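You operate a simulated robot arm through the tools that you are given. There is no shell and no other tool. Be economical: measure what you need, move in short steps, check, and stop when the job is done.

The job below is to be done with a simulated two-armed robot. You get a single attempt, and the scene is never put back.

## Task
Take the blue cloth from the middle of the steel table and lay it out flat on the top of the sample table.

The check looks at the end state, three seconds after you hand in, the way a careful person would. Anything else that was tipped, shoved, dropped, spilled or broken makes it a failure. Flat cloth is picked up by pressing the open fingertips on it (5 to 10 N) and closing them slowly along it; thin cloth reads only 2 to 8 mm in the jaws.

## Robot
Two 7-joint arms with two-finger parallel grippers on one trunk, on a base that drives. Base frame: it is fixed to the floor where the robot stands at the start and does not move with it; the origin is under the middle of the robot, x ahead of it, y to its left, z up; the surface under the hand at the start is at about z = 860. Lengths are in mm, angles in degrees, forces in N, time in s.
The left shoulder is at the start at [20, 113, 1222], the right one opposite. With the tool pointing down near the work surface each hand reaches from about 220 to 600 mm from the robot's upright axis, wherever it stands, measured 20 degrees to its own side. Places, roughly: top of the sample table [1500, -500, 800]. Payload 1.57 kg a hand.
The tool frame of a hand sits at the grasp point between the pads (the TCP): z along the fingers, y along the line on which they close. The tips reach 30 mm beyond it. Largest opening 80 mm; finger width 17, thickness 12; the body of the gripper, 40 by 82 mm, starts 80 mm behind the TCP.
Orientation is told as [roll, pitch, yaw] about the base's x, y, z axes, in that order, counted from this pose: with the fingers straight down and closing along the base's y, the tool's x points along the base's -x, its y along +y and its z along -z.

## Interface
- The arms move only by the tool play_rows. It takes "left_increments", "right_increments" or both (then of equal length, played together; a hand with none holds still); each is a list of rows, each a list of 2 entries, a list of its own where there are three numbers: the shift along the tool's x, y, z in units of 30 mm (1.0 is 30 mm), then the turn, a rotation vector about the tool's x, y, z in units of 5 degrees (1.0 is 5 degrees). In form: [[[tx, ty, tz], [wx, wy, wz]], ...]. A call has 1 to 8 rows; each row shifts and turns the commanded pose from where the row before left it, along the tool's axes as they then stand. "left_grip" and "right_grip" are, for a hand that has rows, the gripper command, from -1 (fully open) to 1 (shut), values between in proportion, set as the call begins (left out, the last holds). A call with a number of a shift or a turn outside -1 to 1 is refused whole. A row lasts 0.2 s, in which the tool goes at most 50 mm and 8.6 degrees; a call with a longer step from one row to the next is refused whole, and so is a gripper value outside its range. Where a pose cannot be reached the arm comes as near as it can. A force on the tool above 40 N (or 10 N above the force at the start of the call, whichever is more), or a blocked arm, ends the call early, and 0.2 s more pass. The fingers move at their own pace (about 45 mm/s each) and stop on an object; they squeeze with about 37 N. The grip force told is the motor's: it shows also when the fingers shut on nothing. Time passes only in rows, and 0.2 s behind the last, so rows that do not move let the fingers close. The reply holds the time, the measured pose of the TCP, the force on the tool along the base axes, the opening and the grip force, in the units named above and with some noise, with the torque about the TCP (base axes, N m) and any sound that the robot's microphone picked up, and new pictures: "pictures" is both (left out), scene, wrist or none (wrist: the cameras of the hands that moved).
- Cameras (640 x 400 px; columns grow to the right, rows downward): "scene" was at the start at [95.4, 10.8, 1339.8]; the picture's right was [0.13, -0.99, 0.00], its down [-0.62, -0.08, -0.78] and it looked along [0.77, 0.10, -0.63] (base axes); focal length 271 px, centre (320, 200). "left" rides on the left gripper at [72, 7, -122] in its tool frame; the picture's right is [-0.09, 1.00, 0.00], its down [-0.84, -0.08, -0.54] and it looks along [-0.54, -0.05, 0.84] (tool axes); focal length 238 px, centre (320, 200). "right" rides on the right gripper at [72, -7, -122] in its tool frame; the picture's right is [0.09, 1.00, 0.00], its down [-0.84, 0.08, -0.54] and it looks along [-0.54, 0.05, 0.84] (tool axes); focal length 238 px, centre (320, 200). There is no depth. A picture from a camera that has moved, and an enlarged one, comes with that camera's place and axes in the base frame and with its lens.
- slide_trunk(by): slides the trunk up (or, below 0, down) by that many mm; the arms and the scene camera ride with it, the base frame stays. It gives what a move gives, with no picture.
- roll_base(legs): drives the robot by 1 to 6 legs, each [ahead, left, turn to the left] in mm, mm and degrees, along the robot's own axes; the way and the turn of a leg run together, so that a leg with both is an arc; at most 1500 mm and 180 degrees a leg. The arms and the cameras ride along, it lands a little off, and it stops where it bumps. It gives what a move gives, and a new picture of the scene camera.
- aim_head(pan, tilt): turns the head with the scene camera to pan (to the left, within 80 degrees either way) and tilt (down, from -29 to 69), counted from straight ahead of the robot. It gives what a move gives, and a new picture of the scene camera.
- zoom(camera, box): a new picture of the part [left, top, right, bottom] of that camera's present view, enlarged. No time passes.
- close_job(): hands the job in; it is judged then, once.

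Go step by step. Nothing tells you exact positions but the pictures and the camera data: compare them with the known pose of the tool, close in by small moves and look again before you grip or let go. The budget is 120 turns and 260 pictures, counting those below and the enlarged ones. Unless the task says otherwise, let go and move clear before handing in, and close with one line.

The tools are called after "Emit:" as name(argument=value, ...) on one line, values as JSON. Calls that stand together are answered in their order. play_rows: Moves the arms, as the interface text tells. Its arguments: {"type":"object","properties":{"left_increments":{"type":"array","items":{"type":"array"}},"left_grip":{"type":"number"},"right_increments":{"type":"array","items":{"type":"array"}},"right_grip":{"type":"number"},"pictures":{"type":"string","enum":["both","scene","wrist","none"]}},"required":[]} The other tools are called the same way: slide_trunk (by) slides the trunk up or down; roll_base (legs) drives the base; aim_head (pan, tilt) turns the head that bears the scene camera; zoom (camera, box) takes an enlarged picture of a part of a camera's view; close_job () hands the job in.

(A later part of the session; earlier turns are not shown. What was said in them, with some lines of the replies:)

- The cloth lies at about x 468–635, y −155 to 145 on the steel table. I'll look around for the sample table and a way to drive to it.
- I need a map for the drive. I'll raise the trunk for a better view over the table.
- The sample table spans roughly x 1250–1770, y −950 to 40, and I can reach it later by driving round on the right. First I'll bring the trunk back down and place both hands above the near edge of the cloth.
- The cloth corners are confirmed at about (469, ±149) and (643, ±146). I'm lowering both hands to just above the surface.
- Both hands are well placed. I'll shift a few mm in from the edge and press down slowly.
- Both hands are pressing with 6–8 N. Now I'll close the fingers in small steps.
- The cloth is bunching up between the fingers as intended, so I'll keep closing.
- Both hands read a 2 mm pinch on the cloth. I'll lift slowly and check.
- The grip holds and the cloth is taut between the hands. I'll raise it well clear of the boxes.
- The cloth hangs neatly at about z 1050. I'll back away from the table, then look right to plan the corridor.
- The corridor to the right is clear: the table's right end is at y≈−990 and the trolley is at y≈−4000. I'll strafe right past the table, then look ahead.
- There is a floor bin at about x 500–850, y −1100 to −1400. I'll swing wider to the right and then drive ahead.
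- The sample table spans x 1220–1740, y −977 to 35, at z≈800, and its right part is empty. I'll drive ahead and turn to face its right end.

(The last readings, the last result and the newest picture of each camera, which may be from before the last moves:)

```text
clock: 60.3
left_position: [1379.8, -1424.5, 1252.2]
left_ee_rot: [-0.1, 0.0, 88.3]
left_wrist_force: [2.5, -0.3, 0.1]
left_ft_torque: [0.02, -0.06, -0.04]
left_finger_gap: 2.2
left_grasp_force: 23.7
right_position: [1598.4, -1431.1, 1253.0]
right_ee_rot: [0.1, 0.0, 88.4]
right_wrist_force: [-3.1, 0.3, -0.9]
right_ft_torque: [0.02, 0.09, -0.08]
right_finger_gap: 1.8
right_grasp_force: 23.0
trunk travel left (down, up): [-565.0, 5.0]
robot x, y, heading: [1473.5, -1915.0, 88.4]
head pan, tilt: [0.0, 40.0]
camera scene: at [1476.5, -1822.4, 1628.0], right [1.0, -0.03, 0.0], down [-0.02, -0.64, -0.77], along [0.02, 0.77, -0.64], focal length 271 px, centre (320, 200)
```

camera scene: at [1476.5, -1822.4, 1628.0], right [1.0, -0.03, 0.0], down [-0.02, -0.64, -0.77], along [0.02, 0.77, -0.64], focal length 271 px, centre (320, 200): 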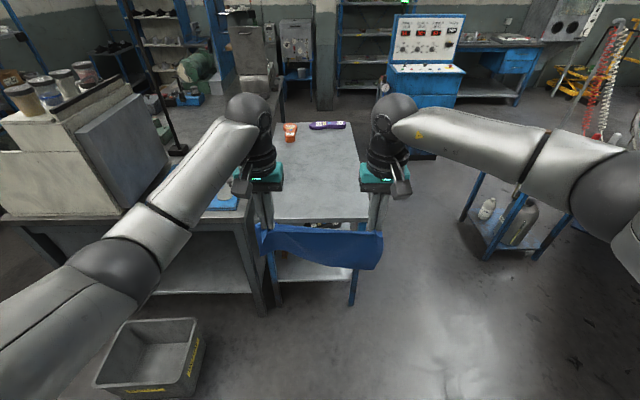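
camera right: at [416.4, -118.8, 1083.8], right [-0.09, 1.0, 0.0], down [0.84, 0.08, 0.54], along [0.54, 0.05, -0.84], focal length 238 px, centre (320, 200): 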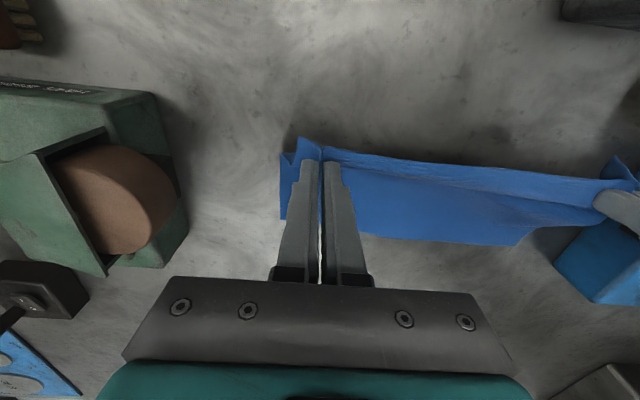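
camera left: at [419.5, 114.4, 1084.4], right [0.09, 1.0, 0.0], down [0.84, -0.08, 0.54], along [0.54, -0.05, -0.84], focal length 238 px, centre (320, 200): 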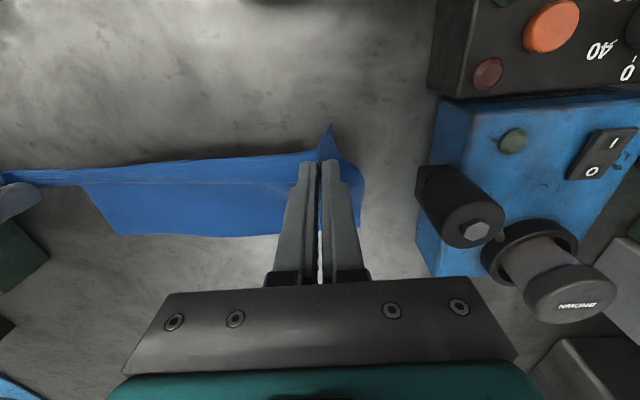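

The way is clear and the table's near end at y≈−977 lies directly ahead. I'll square up and drive to about y −1280.

Emit:
roll_base(legs=[[0, -20, 1.6], [500, 0, 0], [130, 0, 0]])

Emit:
aim_head(pan=0, tilt=55)

```text
clock: 64.6
left_position: [1395.9, -780.6, 1251.3]
left_ee_rot: [-0.1, 0.0, 89.1]
left_wrist_force: [3.6, -0.7, -0.5]
left_ft_torque: [-0.02, -0.11, -0.02]
left_finger_gap: 2.5
left_grasp_force: 23.8
right_position: [1614.4, -785.7, 1251.2]
right_ee_rot: [0.2, 0.0, 89.3]
right_wrist_force: [-2.7, 0.4, -0.5]
right_ft_torque: [0.0, 0.06, -0.07]
right_finger_gap: 1.7
right_grasp_force: 22.8
trunk travel left (down, up): [-565.0, 5.0]
robot x, y, heading: [1495.9, -1273.0, 89.3]
head pan, tilt: [0.0, 40.0]
camera scene: at [1498.4, -1178.4, 1628.0], right [1.0, -0.01, 0.0], down [-0.01, -0.64, -0.77], along [0.01, 0.77, -0.64], focal length 271 px, centre (320, 200)
```

scene: 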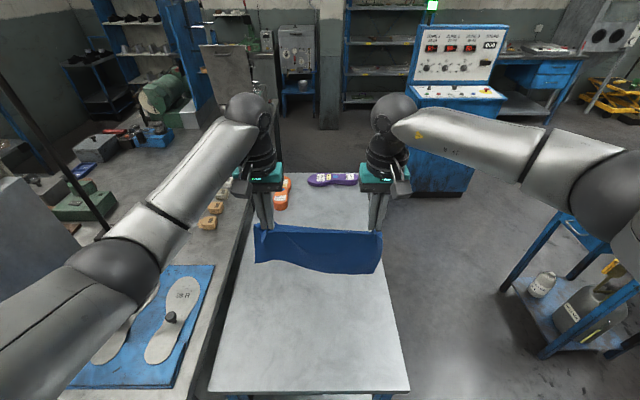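

```text
clock: 65.4
left_position: [1395.8, -781.9, 1252.0]
left_ee_rot: [0.1, -0.1, 89.3]
left_wrist_force: [2.3, -0.1, -0.1]
left_ft_torque: [-0.01, -0.09, 0.0]
left_finger_gap: 2.1
left_grasp_force: 23.8
right_position: [1614.9, -787.6, 1252.4]
right_ee_rot: [0.1, 0.1, 89.3]
right_wrist_force: [-2.7, 0.1, -0.3]
right_ft_torque: [0.04, 0.09, -0.03]
right_finger_gap: 1.9
right_grasp_force: 23.9
trunk travel left (down, up): [-565.0, 5.0]
robot x, y, heading: [1497.0, -1276.4, 89.3]
head pan, tilt: [0.0, 55.0]
camera scene: at [1498.2, -1192.7, 1607.4], right [1.0, -0.01, 0.0], down [-0.01, -0.82, -0.57], along [0.01, 0.57, -0.82], focal length 271 px, centre (320, 200)
```

scene: 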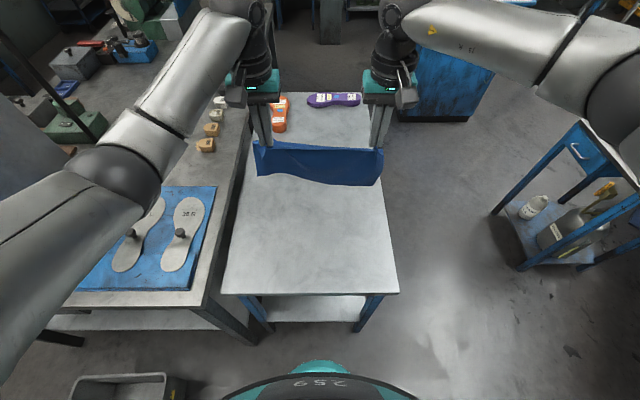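

The table's near edge is at y≈−962 and the area is clear. I'll shift slightly right, lower the trunk until the cloth hangs just above the top, and reach forward.

Emit:
roll_base(legs=[[0, -35, 0.7]])

Emit:
slide_trunk(by=-215)

Emit:
play_rows(left_increments=[[[-0.6, 0, 0], [0, 0, 0]], [[-0.7, 0, 0], [0, 0, 0]], [[-0.7, 0, 0], [0, 0, 0]], [[-0.7, 0, 0], [0, 0, 0]], [[0, 0, 0], [0, 0, 0]]], right_increments=[[[-0.6, 0, 0], [0, 0, 0]], [[-0.7, 0, 0], [0, 0, 0]], [[-0.7, 0, 0], [0, 0, 0]], [[-0.7, 0, 0], [0, 0, 0]], [[0, 0, 0], [0, 0, 0]]])

```text
clock: 66.2
left_position: [1423.7, -783.0, 1251.1]
left_ee_rot: [0.0, 0.0, 90.0]
left_wrist_force: [3.6, -1.5, 0.2]
left_ft_torque: [0.01, -0.07, 0.03]
left_finger_gap: 2.4
left_grasp_force: 23.6
right_position: [1642.7, -785.7, 1252.4]
right_ee_rot: [0.1, 0.0, 90.0]
right_wrist_force: [-2.9, 0.3, 0.5]
right_ft_torque: [0.01, 0.11, -0.04]
right_finger_gap: 1.8
right_grasp_force: 23.9
trunk travel left (down, up): [-565.0, 5.0]
robot x, y, heading: [1533.1, -1273.8, 90.3]
head pan, tilt: [0.0, 55.0]
camera scene: at [1531.5, -1192.3, 1607.3], right [1.0, 0.0, 0.0], down [0.0, -0.82, -0.57], along [0.0, 0.57, -0.82], focal length 271 px, centre (320, 200)
```

scene: 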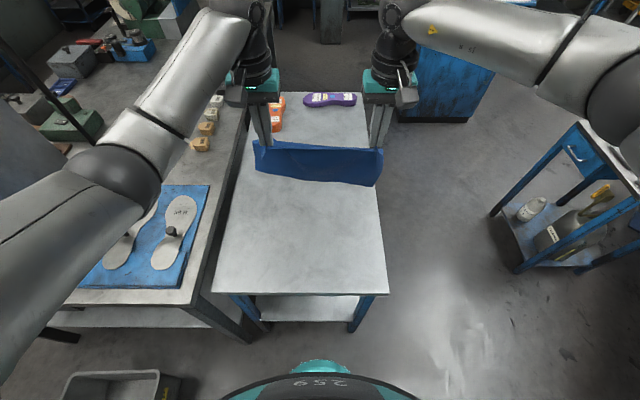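

```text
clock: 68.5
left_position: [1423.8, -782.9, 1036.9]
left_ee_rot: [-0.2, 0.0, 89.9]
left_wrist_force: [3.3, 0.7, -0.6]
left_ft_torque: [-0.01, -0.11, -0.02]
left_finger_gap: 2.2
left_grasp_force: 23.1
right_position: [1642.1, -786.7, 1036.4]
right_ee_rot: [0.1, -0.1, 90.1]
right_wrist_force: [-2.8, -0.4, -0.1]
right_ft_torque: [0.02, 0.07, -0.07]
right_finger_gap: 1.9
right_grasp_force: 23.4
trunk travel left (down, up): [-350.0, 220.0]
robot x, y, heading: [1532.4, -1273.4, 89.6]
head pan, tilt: [0.0, 55.0]
```

```text
clock: 69.7
left_position: [1424.6, -700.6, 1035.6]
left_ee_rot: [-0.1, -0.1, 89.8]
left_wrist_force: [1.9, -0.7, -1.2]
left_ft_torque: [0.01, -0.05, -0.01]
left_finger_gap: 2.2
left_grasp_force: 23.9
right_position: [1640.8, -704.7, 1034.6]
right_ee_rot: [0.1, 0.0, 90.0]
right_wrist_force: [-1.7, -0.4, 0.3]
right_ft_torque: [-0.01, 0.01, -0.04]
right_finger_gap: 1.9
right_grasp_force: 24.0
trunk travel left (down, up): [-350.0, 220.0]
robot x, y, heading: [1533.8, -1274.0, 90.2]
head pan, tilt: [0.0, 55.0]
camera scene: at [1531.2, -1192.4, 1392.3], right [1.0, 0.0, 0.0], down [0.0, -0.82, -0.57], along [0.0, 0.57, -0.82], focal length 271 px, centre (320, 200)
camera right: at [1648.0, -777.7, 1158.0], right [-1.0, -0.09, 0.0], down [-0.08, 0.84, 0.54], along [-0.05, 0.54, -0.84], focal length 238 px, centre (320, 200)
camera left: at [1417.4, -772.8, 1158.4], right [-1.0, 0.1, 0.0], down [0.08, 0.84, 0.54], along [0.05, 0.54, -0.84], focal length 238 px, centre (320, 200)
```

scene: 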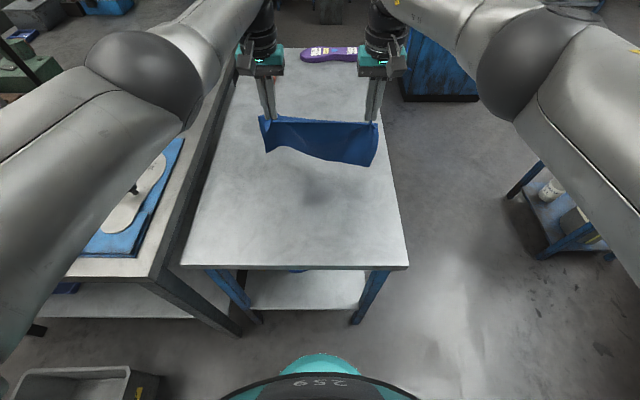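
right: 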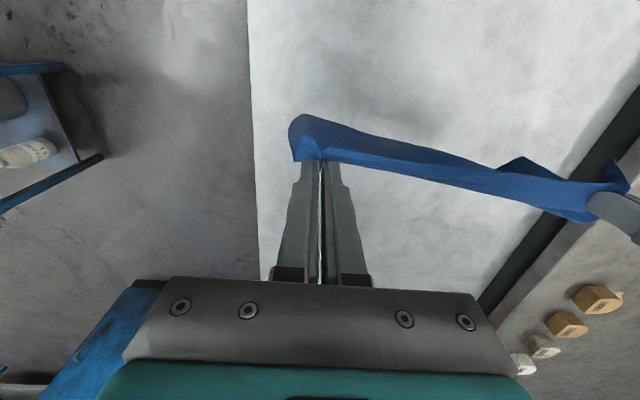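
left: 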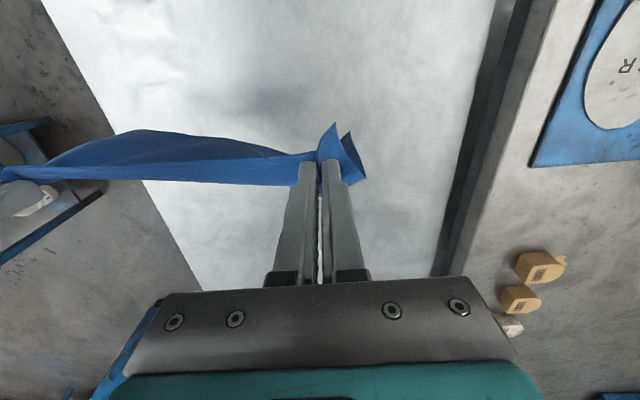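

The bottom of the cloth looks pushed toward the robot, possibly still swinging. I'll let it settle and look again.

Emit:
play_rows(left_increments=[[[0, 0, 0], [0, 0, 0]], [[0, 0, 0], [0, 0, 0]], [[0, 0, 0], [0, 0, 0]], [[0, 0, 0], [0, 0, 0]], [[0, 0, 0], [0, 0, 0]]], right_increments=[[[0, 0, 0], [0, 0, 0]], [[0, 0, 0], [0, 0, 0]], [[0, 0, 0], [0, 0, 0]], [[0, 0, 0], [0, 0, 0]], [[0, 0, 0], [0, 0, 0]]], pictures="wrist")

Emit:
zoom(camera="scene", box=[220, 60, 420, 185])

```text
clock: 70.9
left_position: [1422.7, -700.6, 1035.5]
left_ee_rot: [-0.1, 0.0, 89.9]
left_wrist_force: [1.8, -0.4, -1.0]
left_ft_torque: [0.01, -0.02, 0.0]
left_finger_gap: 2.3
left_grasp_force: 23.9
right_position: [1641.6, -705.6, 1036.7]
right_ee_rot: [0.1, 0.1, 90.0]
right_wrist_force: [-2.5, -0.6, -0.1]
right_ft_torque: [0.02, 0.12, -0.03]
right_finger_gap: 1.7
right_grasp_force: 23.7
trunk travel left (down, up): [-350.0, 220.0]
robot x, y, heading: [1532.1, -1273.1, 90.1]
head pan, tilt: [0.0, 55.0]
camera right: at [1648.1, -777.6, 1157.9], right [-1.0, -0.09, 0.0], down [-0.08, 0.84, 0.54], along [-0.05, 0.54, -0.84], focal length 238 px, centre (320, 200)
camera left: at [1417.3, -772.9, 1158.0], right [-1.0, 0.09, 0.0], down [0.08, 0.84, 0.54], along [0.05, 0.54, -0.84], focal length 238 px, centre (320, 200)
```

right: 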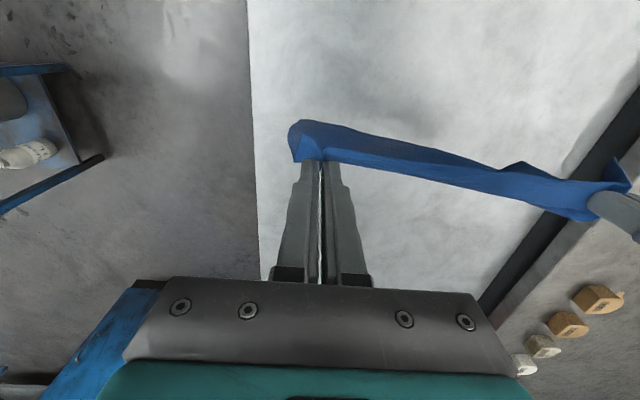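
left: 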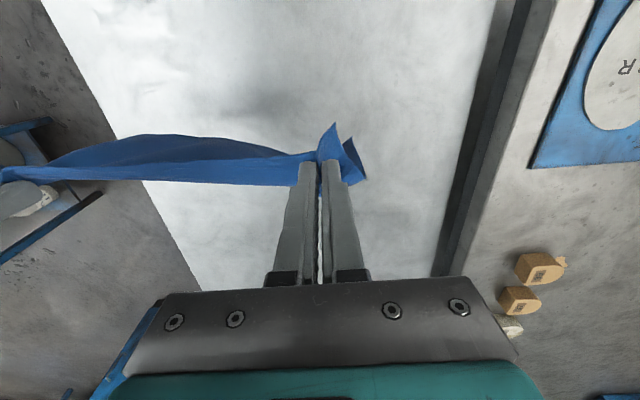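

```text
3.20 times, centred on (320, 122) of scene
camera zoom: at [1531.1, -1192.3, 1392.3], right [1.0, 0.0, 0.0], down [0.0, -0.82, -0.57], along [0.0, 0.57, -0.82], focal length 868 px, centre (320, 448)
```

zoom: 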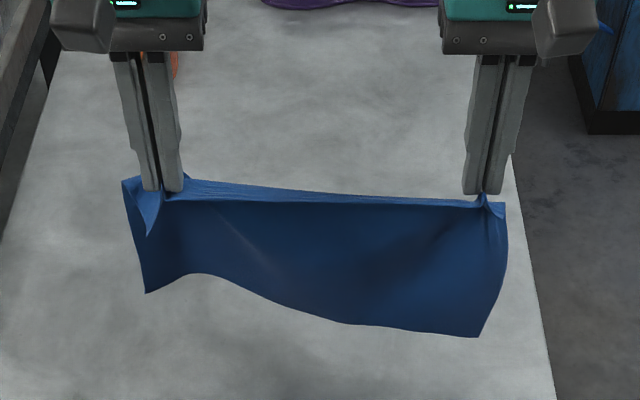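

The cloth hangs about vertically, with its bottom edge at z≈850–890. I'll descend while drifting back slowly, so the far edge lands pointing away from the robot.

Emit:
play_rows(left_increments=[[[0.1, 0, 0.2], [0, 0, 0]], [[0.2, 0, 0.3], [0, 0, 0]], [[0.2, 0, 0.3], [0, 0, 0]], [[0.2, 0, 0.3], [0, 0, 0]], [[0.2, 0, 0.3], [0, 0, 0]], [[0.25, 0, 0.25], [0, 0, 0]], [[0.25, 0, 0.2], [0, 0, 0]]], right_increments=[[[0.1, 0, 0.2], [0, 0, 0]], [[0.2, 0, 0.3], [0, 0, 0]], [[0.2, 0, 0.3], [0, 0, 0]], [[0.2, 0, 0.3], [0, 0, 0]], [[0.2, 0, 0.3], [0, 0, 0]], [[0.25, 0, 0.25], [0, 0, 0]], [[0.25, 0, 0.2], [0, 0, 0]]])

Emit:
zoom(camera="scene", box=[220, 60, 420, 185])

```text
clock: 72.5
left_position: [1423.6, -744.9, 981.1]
left_ee_rot: [-0.1, -0.1, 90.1]
left_wrist_force: [1.2, 0.1, -0.1]
left_ft_torque: [0.03, -0.07, 0.0]
left_finger_gap: 2.5
left_grasp_force: 24.0
right_position: [1641.4, -746.7, 982.5]
right_ee_rot: [0.2, 0.0, 89.9]
right_wrist_force: [-1.3, 0.0, 0.8]
right_ft_torque: [-0.05, 0.06, -0.01]
right_finger_gap: 1.6
right_grasp_force: 23.5
trunk travel left (down, up): [-350.0, 220.0]
robot x, y, heading: [1530.4, -1278.6, 90.1]
head pan, tilt: [0.0, 55.0]
camera scene: at [1531.2, -1192.5, 1392.4], right [1.0, 0.0, 0.0], down [0.0, -0.82, -0.57], along [0.0, 0.57, -0.82], focal length 271 px, centre (320, 200)
camera right: at [1648.6, -819.2, 1103.0], right [-1.0, -0.09, 0.0], down [-0.08, 0.84, 0.54], along [-0.05, 0.54, -0.84], focal length 238 px, centre (320, 200)
camera left: at [1418.0, -817.0, 1103.3], right [-1.0, 0.09, 0.0], down [0.08, 0.84, 0.54], along [0.05, 0.54, -0.84], focal length 238 px, centre (320, 200)
```

scene: 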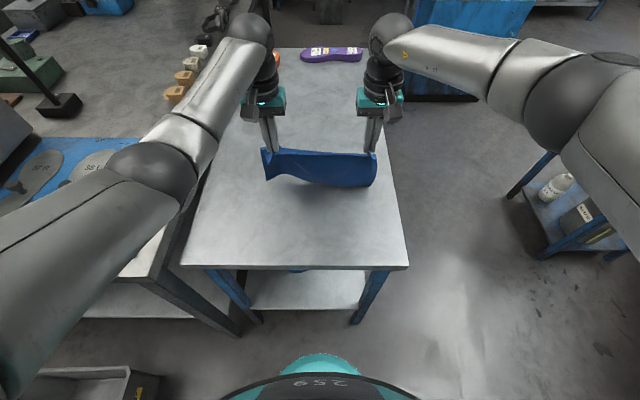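
right: 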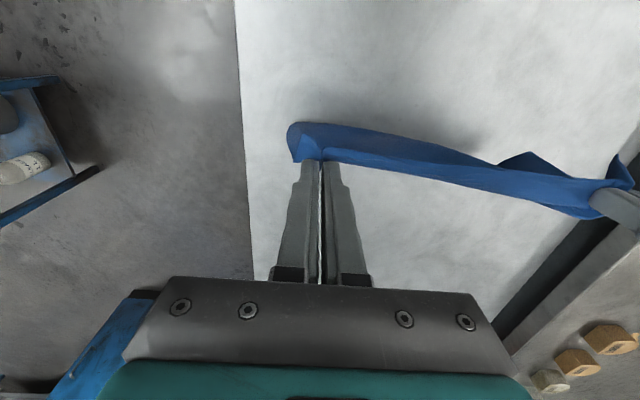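
left: 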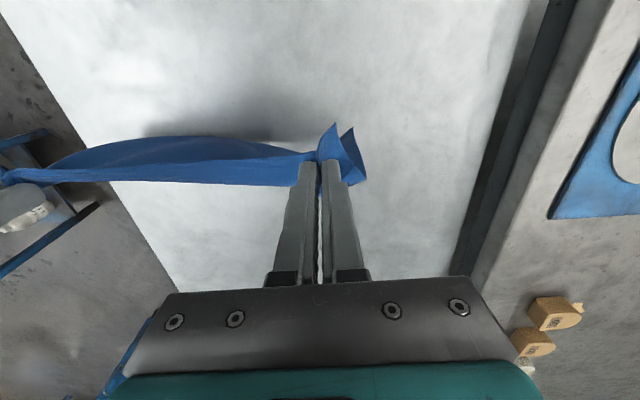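

```text
3.20 times, centred on (320, 122) of scene
camera zoom: at [1531.2, -1192.5, 1392.4], right [1.0, 0.0, 0.0], down [0.0, -0.82, -0.57], along [0.0, 0.57, -0.82], focal length 868 px, centre (320, 448)
```

zoom: 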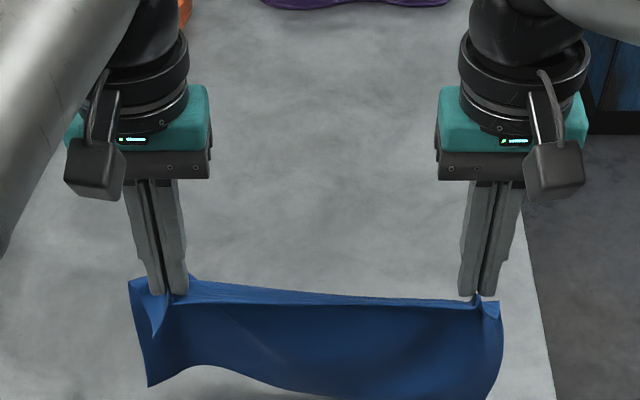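

I want the bottom edge to land forward of the hands. I'll tilt the fingers about 20° forward, regain some reach, and let the cloth settle.

Emit:
play_rows(left_increments=[[[-0.3, 0, -0.1], [0, -1, 0]], [[-0.35, 0, -0.1], [0, -1, 0]], [[-0.35, 0, 0], [0, -1, 0]], [[-0.3, 0, 0], [0, -1, 0]], [[0, 0, 0], [0, -1, 0]], [[0, 0, 0], [0, 0, 0]], [[0, 0, 0], [0, 0, 0]], [[0, 0, 0], [0, 0, 0]]], right_increments=[[[-0.3, 0, -0.1], [0, -1, 0]], [[-0.35, 0, -0.1], [0, -1, 0]], [[-0.35, 0, 0], [0, -1, 0]], [[-0.3, 0, 0], [0, -1, 0]], [[0, 0, 0], [0, -1, 0]], [[0, 0, 0], [0, 0, 0]], [[0, 0, 0], [0, 0, 0]], [[0, 0, 0], [0, 0, 0]]])

```text
clock: 74.3
left_position: [1424.5, -705.0, 993.5]
left_ee_rot: [-0.2, -24.9, 89.9]
left_wrist_force: [2.8, -0.7, 0.3]
left_ft_torque: [-0.03, -0.07, -0.03]
left_finger_gap: 2.1
left_grasp_force: 23.9
right_position: [1642.8, -709.8, 993.7]
right_ee_rot: [0.1, -25.1, 90.0]
right_wrist_force: [-1.9, 0.3, -0.1]
right_ft_torque: [-0.02, 0.1, -0.01]
right_finger_gap: 1.8
right_grasp_force: 23.5
trunk travel left (down, up): [-350.0, 220.0]
robot x, y, heading: [1529.0, -1273.7, 89.7]
head pan, tilt: [0.0, 55.0]
camera scene: at [1531.1, -1192.2, 1392.3], right [1.0, 0.0, 0.0], down [0.0, -0.82, -0.57], along [0.0, 0.57, -0.82], focal length 271 px, centre (320, 200)
camera right: at [1649.4, -826.3, 1073.0], right [-1.0, -0.08, -0.04], down [-0.08, 0.53, 0.85], along [-0.05, 0.84, -0.53], focal length 238 px, centre (320, 200)
camera left: at [1417.8, -823.0, 1074.1], right [-1.0, 0.09, 0.04], down [0.08, 0.53, 0.84], along [0.05, 0.84, -0.53], focal length 238 px, centre (320, 200)
```

scene: 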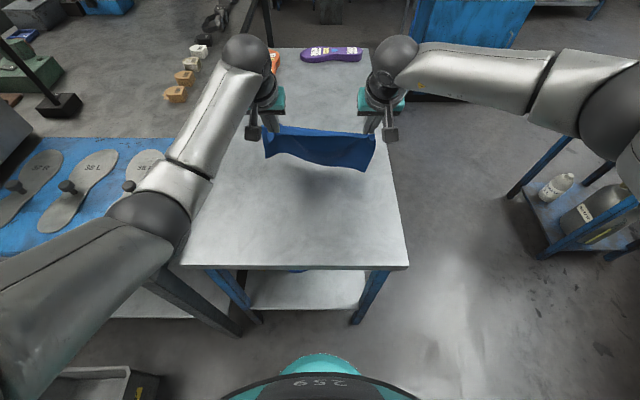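
right: 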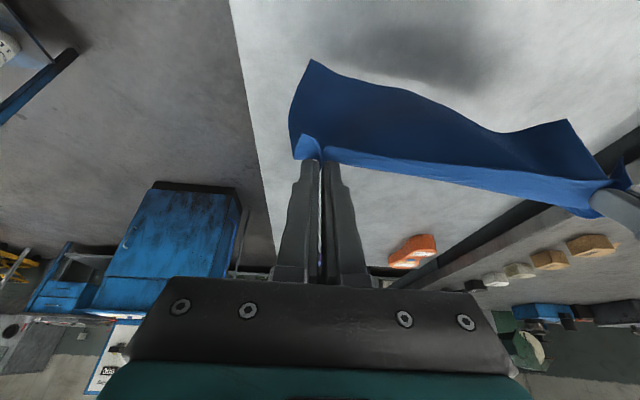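
left: 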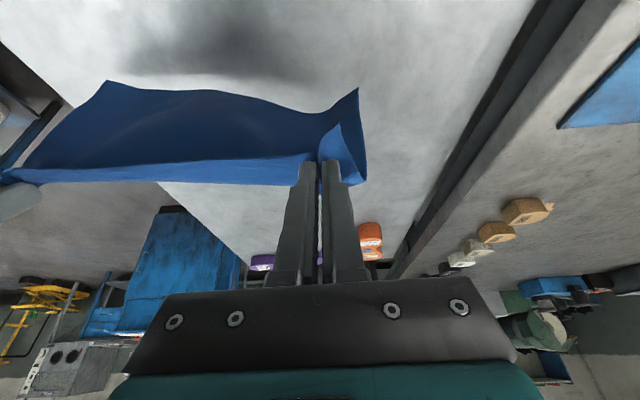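

The bottom hangs vertically and nothing is curled back. I'll continue down and back along the arc.

Emit:
play_rows(left_increments=[[[0.294, 0, 0.1], [0, 0, 0]], [[0.294, 0, 0.124], [0, 0, 0]], [[0.294, 0, 0.124], [0, 0, 0]], [[0.294, 0, 0.124], [0, 0, 0]], [[0.294, 0, 0.124], [0, 0, 0]], [[0.294, 0, 0.124], [0, 0, 0]], [[0.294, 0, 0.124], [0, 0, 0]]], right_increments=[[[0.294, 0, 0.1], [0, 0, 0]], [[0.294, 0, 0.124], [0, 0, 0]], [[0.294, 0, 0.124], [0, 0, 0]], [[0.294, 0, 0.124], [0, 0, 0]], [[0.294, 0, 0.124], [0, 0, 0]], [[0.294, 0, 0.124], [0, 0, 0]], [[0.294, 0, 0.124], [0, 0, 0]]])

```text
clock: 75.9
left_position: [1424.0, -750.3, 943.0]
left_ee_rot: [-0.1, -25.0, 90.0]
left_wrist_force: [1.7, -0.6, 0.1]
left_ft_torque: [0.0, -0.08, -0.05]
left_finger_gap: 2.0
left_grasp_force: 23.9
right_position: [1643.0, -754.3, 943.5]
right_ee_rot: [0.0, -25.0, 90.0]
right_wrist_force: [-2.0, 0.0, -0.1]
right_ft_torque: [0.0, 0.08, 0.03]
right_finger_gap: 2.1
right_grasp_force: 24.4
trunk travel left (down, up): [-350.0, 220.0]
robot x, y, heading: [1527.8, -1276.1, 90.0]
head pan, tilt: [0.0, 55.0]
camera scene: at [1531.1, -1192.4, 1392.4], right [1.0, 0.0, 0.0], down [0.0, -0.82, -0.57], along [0.0, 0.57, -0.82], focal length 271 px, centre (320, 200)
camera right: at [1648.3, -870.7, 1023.7], right [-1.0, -0.08, -0.04], down [-0.08, 0.53, 0.85], along [-0.05, 0.84, -0.53], focal length 238 px, centre (320, 200)
camera left: at [1417.0, -868.5, 1024.0], right [-1.0, 0.08, 0.04], down [0.08, 0.53, 0.84], along [0.05, 0.84, -0.53], focal length 238 px, centre (320, 200)
```

scene: 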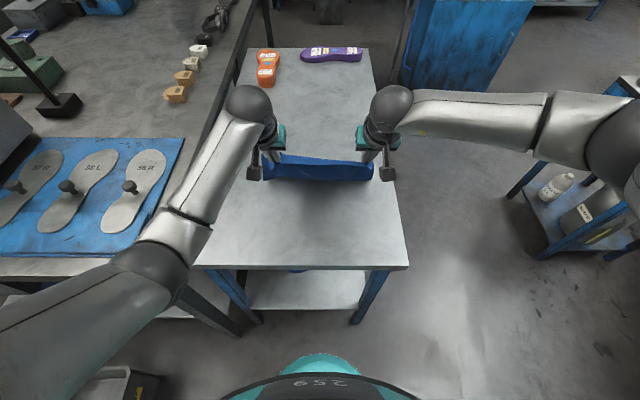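
right: 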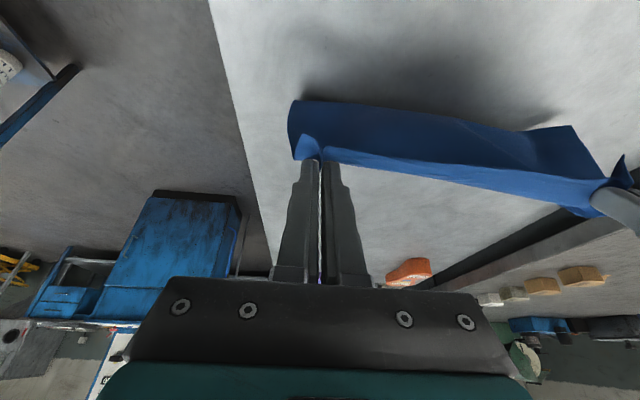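
left: 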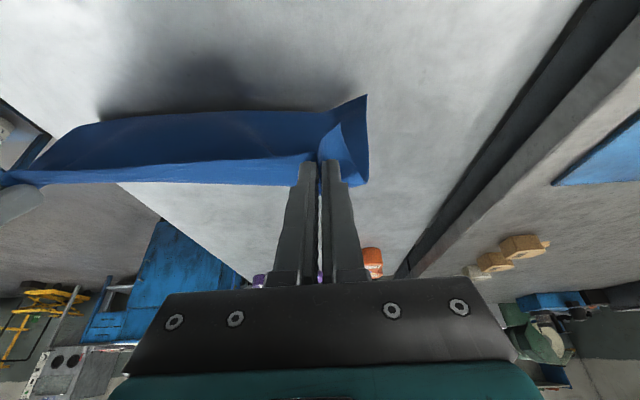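

The bottom edge has touched down ahead of the hands. Now I'll pull back more than down to straighten the cloth.

Emit:
play_rows(left_increments=[[[0.387, 0, -0.07], [0, 0, 0]], [[0.387, 0, -0.07], [0, 0, 0]], [[0.387, 0, -0.07], [0, 0, 0]], [[0.387, 0, -0.07], [0, 0, 0]], [[0.387, 0, -0.07], [0, 0, 0]], [[0.387, 0, -0.07], [0, 0, 0]]], right_increments=[[[0.387, 0, -0.07], [0, 0, 0]], [[0.387, 0, -0.07], [0, 0, 0]], [[0.387, 0, -0.07], [0, 0, 0]], [[0.387, 0, -0.07], [0, 0, 0]], [[0.387, 0, -0.07], [0, 0, 0]], [[0.387, 0, -0.07], [0, 0, 0]]])

```text
clock: 77.3
left_position: [1423.2, -820.3, 925.1]
left_ee_rot: [-0.1, -25.0, 89.9]
left_wrist_force: [2.2, -0.1, 1.3]
left_ft_torque: [0.0, -0.15, -0.02]
left_finger_gap: 2.2
left_grasp_force: 23.7
right_position: [1641.8, -823.1, 925.5]
right_ee_rot: [0.1, -24.9, 89.9]
right_wrist_force: [-3.7, 0.3, -0.2]
right_ft_torque: [0.02, 0.06, -0.01]
right_finger_gap: 1.9
right_grasp_force: 23.7
trunk travel left (down, up): [-350.0, 220.0]
robot x, y, heading: [1528.6, -1275.4, 89.8]
head pan, tilt: [0.0, 55.0]
camera scene: at [1531.1, -1192.6, 1392.4], right [1.0, 0.0, 0.0], down [0.0, -0.82, -0.57], along [0.0, 0.57, -0.82], focal length 271 px, centre (320, 200)
camera right: at [1648.6, -940.1, 1006.4], right [-1.0, -0.08, -0.04], down [-0.08, 0.53, 0.85], along [-0.05, 0.84, -0.53], focal length 238 px, centre (320, 200)
camera left: at [1416.3, -937.6, 1006.0], right [-1.0, 0.09, 0.04], down [0.08, 0.53, 0.85], along [0.05, 0.84, -0.53], focal length 238 px, centre (320, 200)
```

scene: 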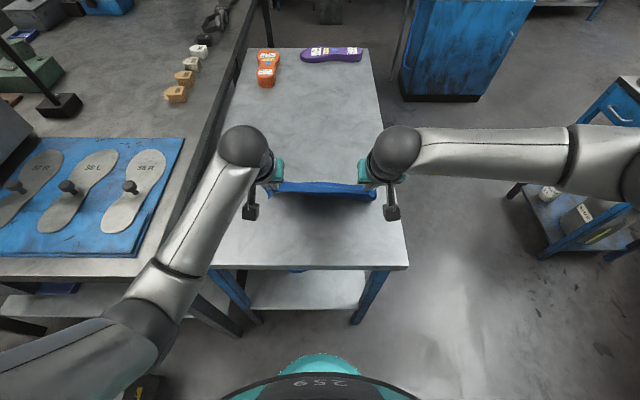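
right: 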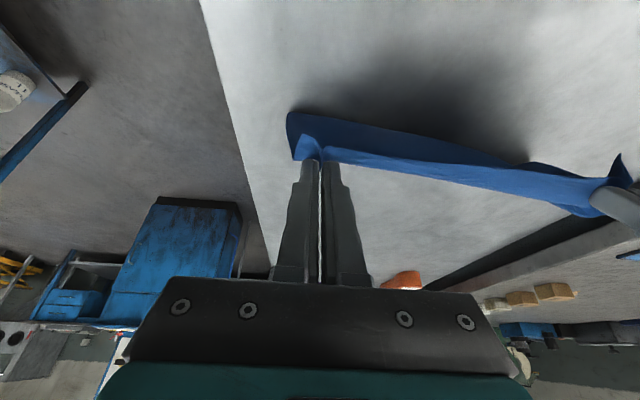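
left: 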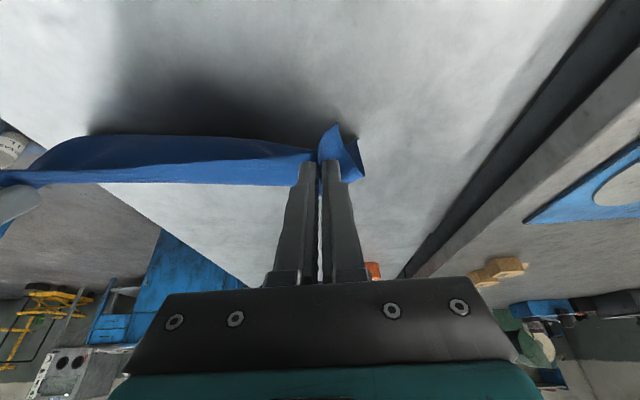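

The cloth is trailing forward from the hands as intended. I'll finish the arc down to just above the table.

Emit:
play_rows(left_increments=[[[0.425, 0, 0.25], [0, 0, 0]], [[0.425, 0, 0.25], [0, 0, 0]], [[0.425, 0, 0.25], [0, 0, 0]], [[0.425, 0, 0.25], [0, 0, 0]], [[0.425, 0, 0.25], [0, 0, 0]], [[0.425, 0, 0.25], [0, 0, 0]], [[0.425, 0, 0.25], [0, 0, 0]]], right_increments=[[[0.425, 0, 0.25], [0, 0, 0]], [[0.425, 0, 0.25], [0, 0, 0]], [[0.425, 0, 0.25], [0, 0, 0]], [[0.425, 0, 0.25], [0, 0, 0]], [[0.425, 0, 0.25], [0, 0, 0]], [[0.425, 0, 0.25], [0, 0, 0]], [[0.425, 0, 0.25], [0, 0, 0]]])

```text
clock: 78.9
left_position: [1423.1, -879.4, 840.1]
left_ee_rot: [-0.2, -25.0, 89.9]
left_wrist_force: [1.9, 0.6, 0.2]
left_ft_torque: [-0.03, -0.03, 0.0]
left_finger_gap: 2.2
left_grasp_force: 24.2
right_position: [1641.4, -881.3, 840.5]
right_ee_rot: [0.1, -25.0, 90.0]
right_wrist_force: [-1.9, 0.7, 0.4]
right_ft_torque: [0.0, 0.07, -0.02]
right_finger_gap: 1.9
right_grasp_force: 23.4
trunk travel left (down, up): [-350.0, 220.0]
robot x, y, heading: [1534.7, -1270.4, 90.0]
head pan, tilt: [0.0, 55.0]
camera scene: at [1531.1, -1192.5, 1392.4], right [1.0, 0.0, 0.0], down [0.0, -0.82, -0.57], along [0.0, 0.57, -0.82], focal length 271 px, centre (320, 200)
camera right: at [1648.1, -998.2, 920.8], right [-1.0, -0.08, -0.04], down [-0.08, 0.53, 0.85], along [-0.05, 0.84, -0.53], focal length 238 px, centre (320, 200)
camera left: at [1416.7, -995.6, 921.8], right [-1.0, 0.09, 0.04], down [0.08, 0.53, 0.84], along [0.05, 0.84, -0.53], focal length 238 px, centre (320, 200)
```

scene: 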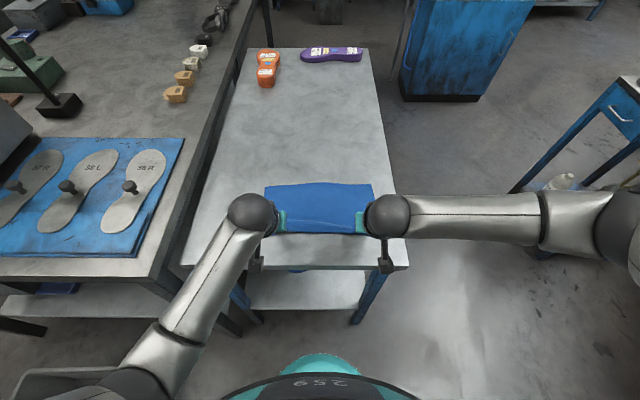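
right: 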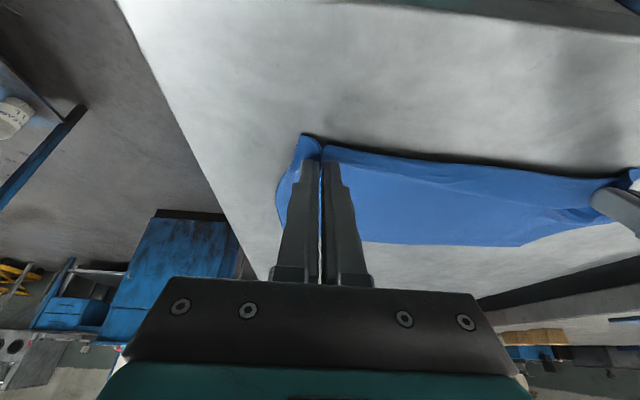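
left: 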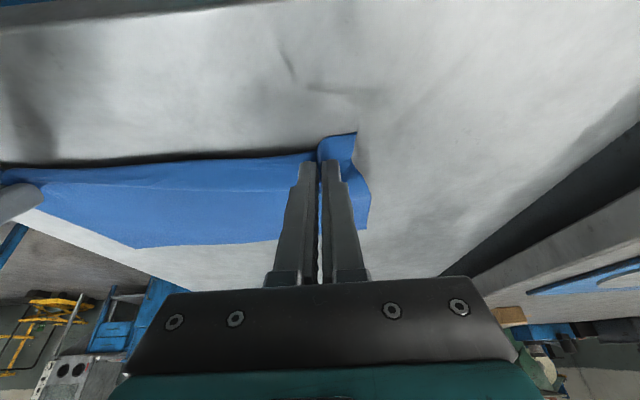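

The cloth is spread out on the table, with its far edge at y≈−725. I'll bring the fingers upright and lower to contact, ready to open them along the cloth.

Emit:
play_rows(left_increments=[[[0, 0, 0], [0, 1, 0]], [[0, 0, 0], [0, 1, 0]], [[0, 0, 0], [0, 1, 0]], [[0, 0.03, 0], [0, 1, 0]], [[0, 0.03, 0], [0, 1, 0]], [[0, 0, 0.12], [0, 0, 0]], [[0, 0, 0], [0, 0, 0]]], right_increments=[[[0, 0, 0], [0, 1, 0]], [[0, 0, 0], [0, 1, 0]], [[0, 0, 0], [0, 1, 0]], [[0, -0.03, 0], [0, 1, 0]], [[0, -0.03, 0], [0, 1, 0]], [[0, 0, 0.12], [0, 0, 0]], [[0, 0, 0], [0, 0, 0]]])

```text
clock: 80.5
left_position: [1422.2, -878.4, 836.1]
left_ee_rot: [-0.1, 0.2, 89.9]
left_wrist_force: [5.5, -0.8, -0.5]
left_ft_torque: [0.01, -0.2, 0.02]
left_finger_gap: 2.4
left_grasp_force: 23.4
right_position: [1644.6, -882.2, 835.4]
right_ee_rot: [0.1, 0.0, 90.1]
right_wrist_force: [-5.4, 1.1, -0.1]
right_ft_torque: [0.01, 0.17, -0.06]
right_finger_gap: 1.7
right_grasp_force: 23.0
trunk travel left (down, up): [-350.0, 220.0]
robot x, y, heading: [1532.0, -1275.5, 89.9]
head pan, tilt: [0.0, 55.0]
camera scene: at [1531.1, -1192.3, 1392.3], right [1.0, 0.0, 0.0], down [0.0, -0.82, -0.57], along [0.0, 0.57, -0.82], focal length 271 px, centre (320, 200)
camera right: at [1650.6, -953.9, 957.8], right [-1.0, -0.09, 0.0], down [-0.08, 0.84, 0.54], along [-0.05, 0.54, -0.84], focal length 238 px, centre (320, 200)
camera left: at [1415.4, -951.6, 959.1], right [-1.0, 0.09, 0.0], down [0.08, 0.84, 0.54], along [0.05, 0.54, -0.84], focal length 238 px, centre (320, 200)
```

scene: 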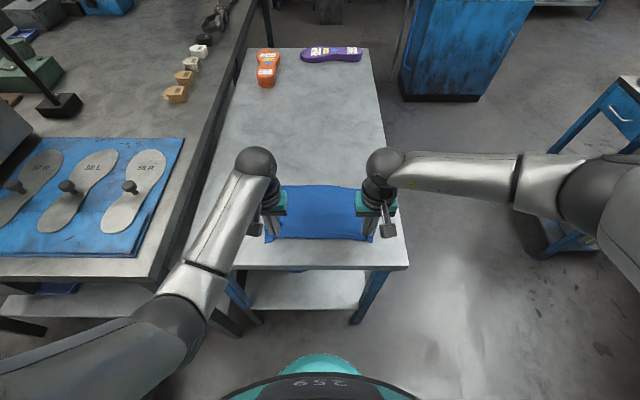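
right: 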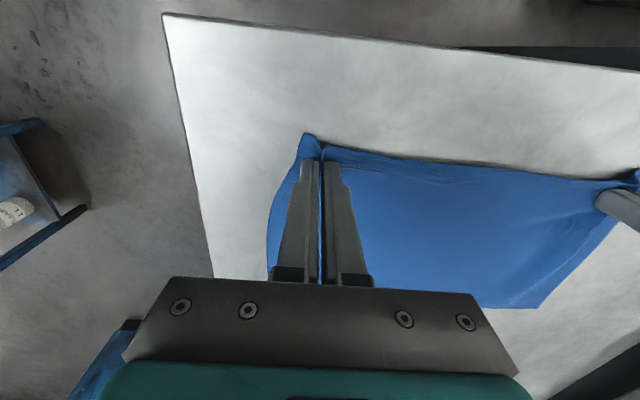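
left: 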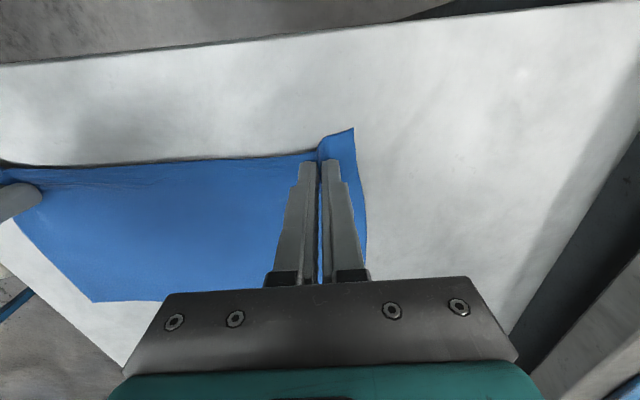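

Laid very well. I'll lower the last few mm until light contact.

Emit:
play_rows(left_increments=[[[0, 0, 0.07], [0, 0, 0]], [[0, 0, 0.07], [0, 0, 0]], [[0, 0, 0], [0, 0, 0]]], right_increments=[[[0, 0, 0.07], [0, 0, 0]], [[0, 0, 0.07], [0, 0, 0]], [[0, 0, 0], [0, 0, 0]]], pictures="none")

```text
clock: 81.3
left_position: [1422.6, -879.6, 832.4]
left_ee_rot: [-0.1, 0.0, 89.8]
left_wrist_force: [4.9, 0.4, 0.0]
left_ft_torque: [0.0, -0.11, 0.0]
left_finger_gap: 2.4
left_grasp_force: 23.7
right_position: [1642.7, -879.9, 831.9]
right_ee_rot: [0.0, -0.1, 90.1]
right_wrist_force: [-5.7, -0.5, 2.2]
right_ft_torque: [0.0, 0.14, -0.06]
right_finger_gap: 1.8
right_grasp_force: 23.7
trunk travel left (down, up): [-350.0, 220.0]
robot x, y, heading: [1535.0, -1275.2, 90.0]
head pan, tilt: [0.0, 55.0]
```

Emit:
play_rows(left_increments=[[[0, 0, 0.06], [0, 0, 0]], [[0, 0, 0], [0, 0, 0]]], right_increments=[[[0, 0, 0.04], [0, 0, 0]], [[0, 0, 0], [0, 0, 0]]], pictures="none")

```text
clock: 81.9
left_position: [1422.1, -879.3, 831.6]
left_ee_rot: [-0.1, 0.0, 90.0]
left_wrist_force: [3.8, 0.5, 6.1]
left_ft_torque: [0.0, -0.12, 0.0]
left_finger_gap: 2.1
left_grasp_force: 23.4
right_position: [1643.5, -880.7, 831.5]
right_ee_rot: [0.0, -0.1, 90.0]
right_wrist_force: [-3.3, -0.7, 7.1]
right_ft_torque: [-0.02, 0.11, -0.07]
right_finger_gap: 1.9
right_grasp_force: 23.8
trunk travel left (down, up): [-350.0, 220.0]
robot x, y, heading: [1531.3, -1274.3, 89.9]
head pan, tilt: [0.0, 55.0]
```

The fingertips are pressing with 6–7 N. Opening slowly now will spread the gathers back out.

Emit:
play_rows(left_increments=[[[0, 0, 0], [0, 0, 0]]], right_increments=[[[0, 0, 0], [0, 0, 0]]], left_grip=0.75, right_grip=0.75, pictures="none")

Emit:
play_rows(left_increments=[[[0, 0, 0], [0, 0, 0]]], right_increments=[[[0, 0, 0], [0, 0, 0]]], left_grip=0.5, right_grip=0.5, pictures="none")

Emit:
play_rows(left_increments=[[[0, 0, 0], [0, 0, 0]]], right_increments=[[[0, 0, 0], [0, 0, 0]]], left_grip=0.25, right_grip=0.25, pictures="wrist")

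```text
clock: 82.3
left_position: [1421.8, -880.2, 831.6]
left_ee_rot: [0.0, -0.1, 90.0]
left_wrist_force: [-0.6, 0.6, 9.6]
left_ft_torque: [-0.05, 0.01, 0.0]
left_finger_gap: 9.7
left_grasp_force: 0.1
right_position: [1645.3, -880.6, 831.1]
right_ee_rot: [0.1, -0.1, 90.0]
right_wrist_force: [0.1, -0.2, 9.8]
right_ft_torque: [0.07, 0.02, 0.0]
right_finger_gap: 6.9
right_grasp_force: 0.1
trunk travel left (down, up): [-350.0, 220.0]
robot x, y, heading: [1528.4, -1275.4, 90.0]
head pan, tilt: [0.0, 55.0]
```

```text
clock: 82.7
left_position: [1422.4, -879.8, 831.5]
left_ee_rot: [-0.1, -0.1, 89.8]
left_wrist_force: [-0.7, 0.2, 10.4]
left_ft_torque: [-0.08, 0.0, -0.02]
left_finger_gap: 18.7
left_grasp_force: 0.0
right_position: [1644.4, -879.6, 830.4]
right_ee_rot: [-0.1, -0.1, 89.8]
right_wrist_force: [1.5, 0.1, 10.8]
right_ft_torque: [0.03, -0.04, -0.04]
right_finger_gap: 14.0
right_grasp_force: 0.0
trunk travel left (down, up): [-350.0, 220.0]
robot x, y, heading: [1531.8, -1273.6, 89.9]
head pan, tilt: [0.0, 55.0]
```

```text
clock: 83.1
left_position: [1423.1, -880.1, 832.1]
left_ee_rot: [-0.2, -0.1, 89.9]
left_wrist_force: [-0.2, 0.1, 11.7]
left_ft_torque: [-0.09, -0.01, -0.01]
left_finger_gap: 23.4
left_grasp_force: 0.1
right_position: [1642.6, -881.1, 831.5]
right_ee_rot: [0.1, -0.1, 90.1]
right_wrist_force: [-1.3, -0.2, 10.1]
right_ft_torque: [-0.03, -0.1, 0.01]
right_finger_gap: 27.8
right_grasp_force: 0.1
trunk travel left (down, up): [-350.0, 220.0]
robot x, y, heading: [1532.2, -1274.9, 89.9]
head pan, tilt: [0.0, 55.0]
camera right: at [1649.5, -953.6, 953.5], right [-1.0, -0.09, 0.0], down [-0.08, 0.84, 0.54], along [-0.05, 0.54, -0.84], focal length 238 px, centre (320, 200)
camera left: at [1415.8, -952.5, 954.0], right [-1.0, 0.09, 0.0], down [0.08, 0.84, 0.54], along [0.05, 0.54, -0.84], focal length 238 px, centre (320, 200)
```

right: 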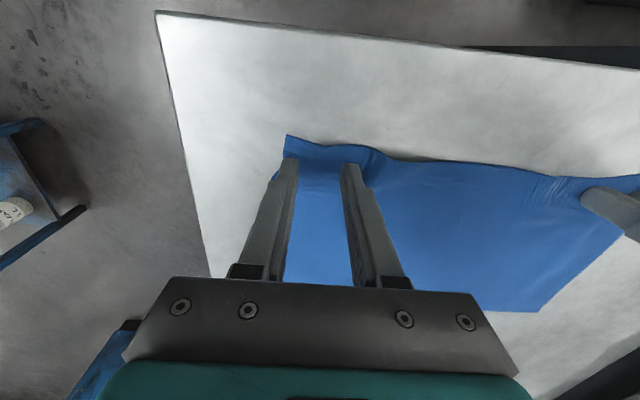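
left: 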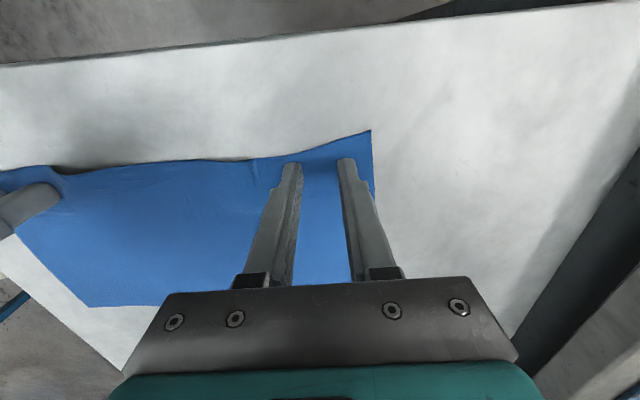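

The gathers spread out, leaving only small bulges on the inner side. I'll slide both hands outward about 6 mm to tension the cloth, then lift straight up.

Emit:
play_rows(left_increments=[[[0, 0.07, 0], [0, 0, 0]], [[0, 0.07, 0], [0, 0, 0]], [[0, 0.07, 0], [0, 0, 0]], [[0, 0, 0], [0, 0, 0]], [[0, 0, -0.1], [0, 0, 0]], [[0, 0, -0.5], [0, 0, 0]], [[0, 0, -1], [0, 0, 0]], [[0, 0, -1], [0, 0, 0]]], right_increments=[[[0, -0.07, 0], [0, 0, 0]], [[0, -0.07, 0], [0, 0, 0]], [[0, -0.07, 0], [0, 0, 0]], [[0, 0, 0], [0, 0, 0]], [[0, 0, -0.1], [0, 0, 0]], [[0, 0, -0.5], [0, 0, 0]], [[0, 0, -1], [0, 0, 0]], [[0, 0, -1], [0, 0, 0]]])

Emit:
zoom(camera="scene", box=[220, 150, 420, 275])

```text
clock: 84.9
left_position: [1414.1, -879.3, 904.4]
left_ee_rot: [-0.1, 0.1, 90.0]
left_wrist_force: [0.1, 1.3, 0.5]
left_ft_torque: [0.0, -0.02, 0.03]
left_finger_gap: 30.2
left_grasp_force: 0.1
right_position: [1651.2, -882.5, 908.8]
right_ee_rot: [0.1, -0.1, 90.0]
right_wrist_force: [0.8, -0.1, -0.9]
right_ft_torque: [-0.01, 0.0, 0.04]
right_finger_gap: 29.8
right_grasp_force: 0.0
trunk travel left (down, up): [-350.0, 220.0]
robot x, y, heading: [1531.6, -1271.3, 89.7]
head pan, tilt: [0.0, 55.0]
camera scene: at [1531.2, -1192.4, 1392.3], right [1.0, 0.0, 0.0], down [0.0, -0.82, -0.57], along [0.0, 0.57, -0.82], focal length 271 px, centre (320, 200)
camera right: at [1657.1, -953.9, 1031.2], right [-1.0, -0.09, 0.0], down [-0.08, 0.84, 0.54], along [-0.05, 0.54, -0.84], focal length 238 px, centre (320, 200)
camera left: at [1407.6, -951.7, 1028.3], right [-1.0, 0.09, 0.0], down [0.08, 0.84, 0.54], along [0.05, 0.54, -0.84], focal length 238 px, centre (320, 200)
```

scene: 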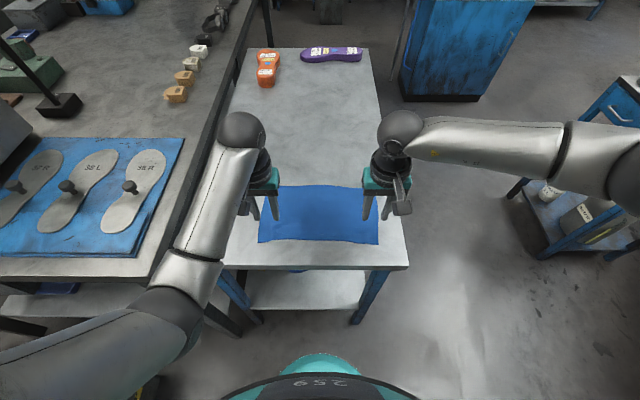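
right: 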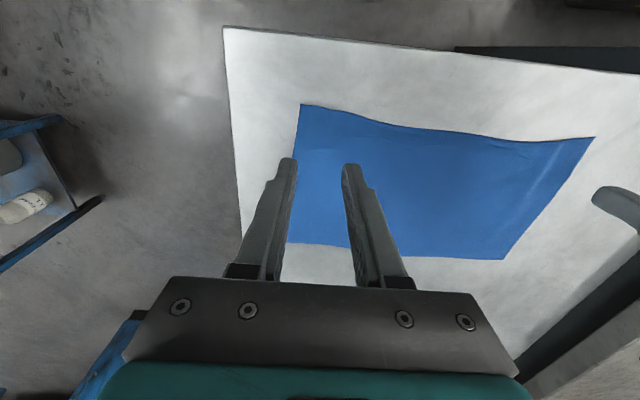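
left: 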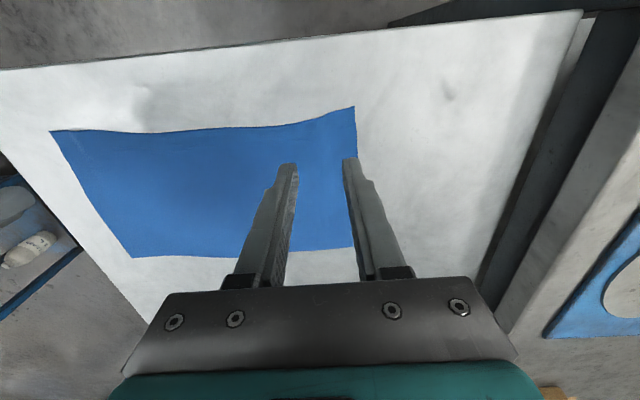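

```text
3.20 times, centred on (320, 212) of scene
camera zoom: at [1531.2, -1192.4, 1392.3], right [1.0, 0.0, 0.0], down [0.0, -0.82, -0.57], along [0.0, 0.57, -0.82], focal length 868 px, centre (320, 160)
```

zoom: 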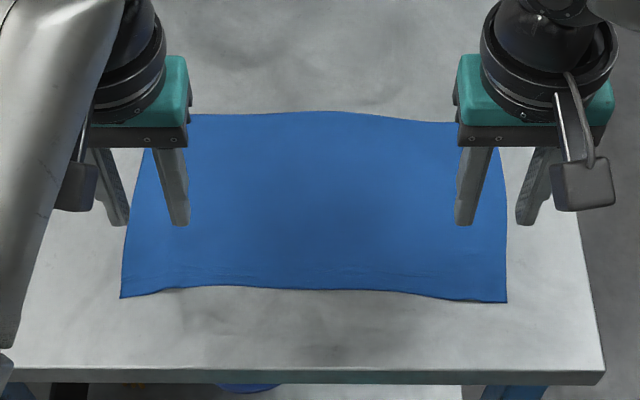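

The cloth lies flat and fully open on the sample table, well inside its edges. I'll raise the trunk clear and check once more.

Emit:
slide_trunk(by=200)

Emit:
aim_head(pan=0, tilt=50)

```text
clock: 87.1
left_position: [1413.9, -878.1, 1104.8]
left_ee_rot: [-0.2, 0.0, 90.0]
left_wrist_force: [0.4, 0.1, -0.6]
left_ft_torque: [0.02, 0.0, 0.01]
left_finger_gap: 29.9
left_grasp_force: 0.0
right_position: [1651.6, -881.7, 1108.8]
right_ee_rot: [0.1, 0.0, 90.0]
right_wrist_force: [1.6, 0.5, 0.1]
right_ft_torque: [0.02, -0.02, 0.0]
right_finger_gap: 29.8
right_grasp_force: 0.0
trunk travel left (down, up): [-550.0, 20.0]
robot x, y, heading: [1529.5, -1273.7, 89.9]
head pan, tilt: [0.0, 55.0]
```

```text
clock: 87.7
left_position: [1414.6, -878.6, 1105.3]
left_ee_rot: [-0.1, -0.1, 89.9]
left_wrist_force: [0.6, 0.0, 0.1]
left_ft_torque: [-0.02, 0.01, 0.0]
left_finger_gap: 30.0
left_grasp_force: 0.1
right_position: [1649.8, -881.4, 1109.9]
right_ee_rot: [0.2, 0.0, 90.0]
right_wrist_force: [0.4, -0.3, 0.4]
right_ft_torque: [0.01, -0.02, 0.0]
right_finger_gap: 30.1
right_grasp_force: 0.1
trunk travel left (down, up): [-550.0, 20.0]
robot x, y, heading: [1531.9, -1274.6, 90.1]
head pan, tilt: [0.0, 50.0]
camera scene: at [1531.1, -1187.4, 1598.8], right [1.0, 0.0, 0.0], down [0.0, -0.77, -0.64], along [0.0, 0.64, -0.77], focal length 271 px, centre (320, 200)
```

scene: 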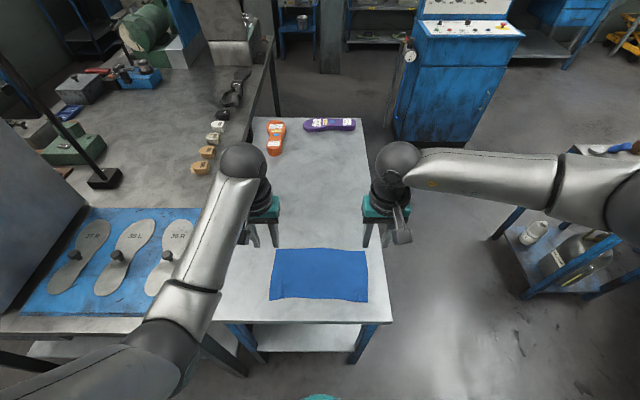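

The cloth is flat on the sample table, both hands are clear and everything else looks undisturbed. Handing in now.

Emit:
close_job()

```text
The job is handed in.
```

The blue cloth is laid out flat on the top of the sample table, both hands are clear of it, and nothing else looked moved in the last picture before I handed in.
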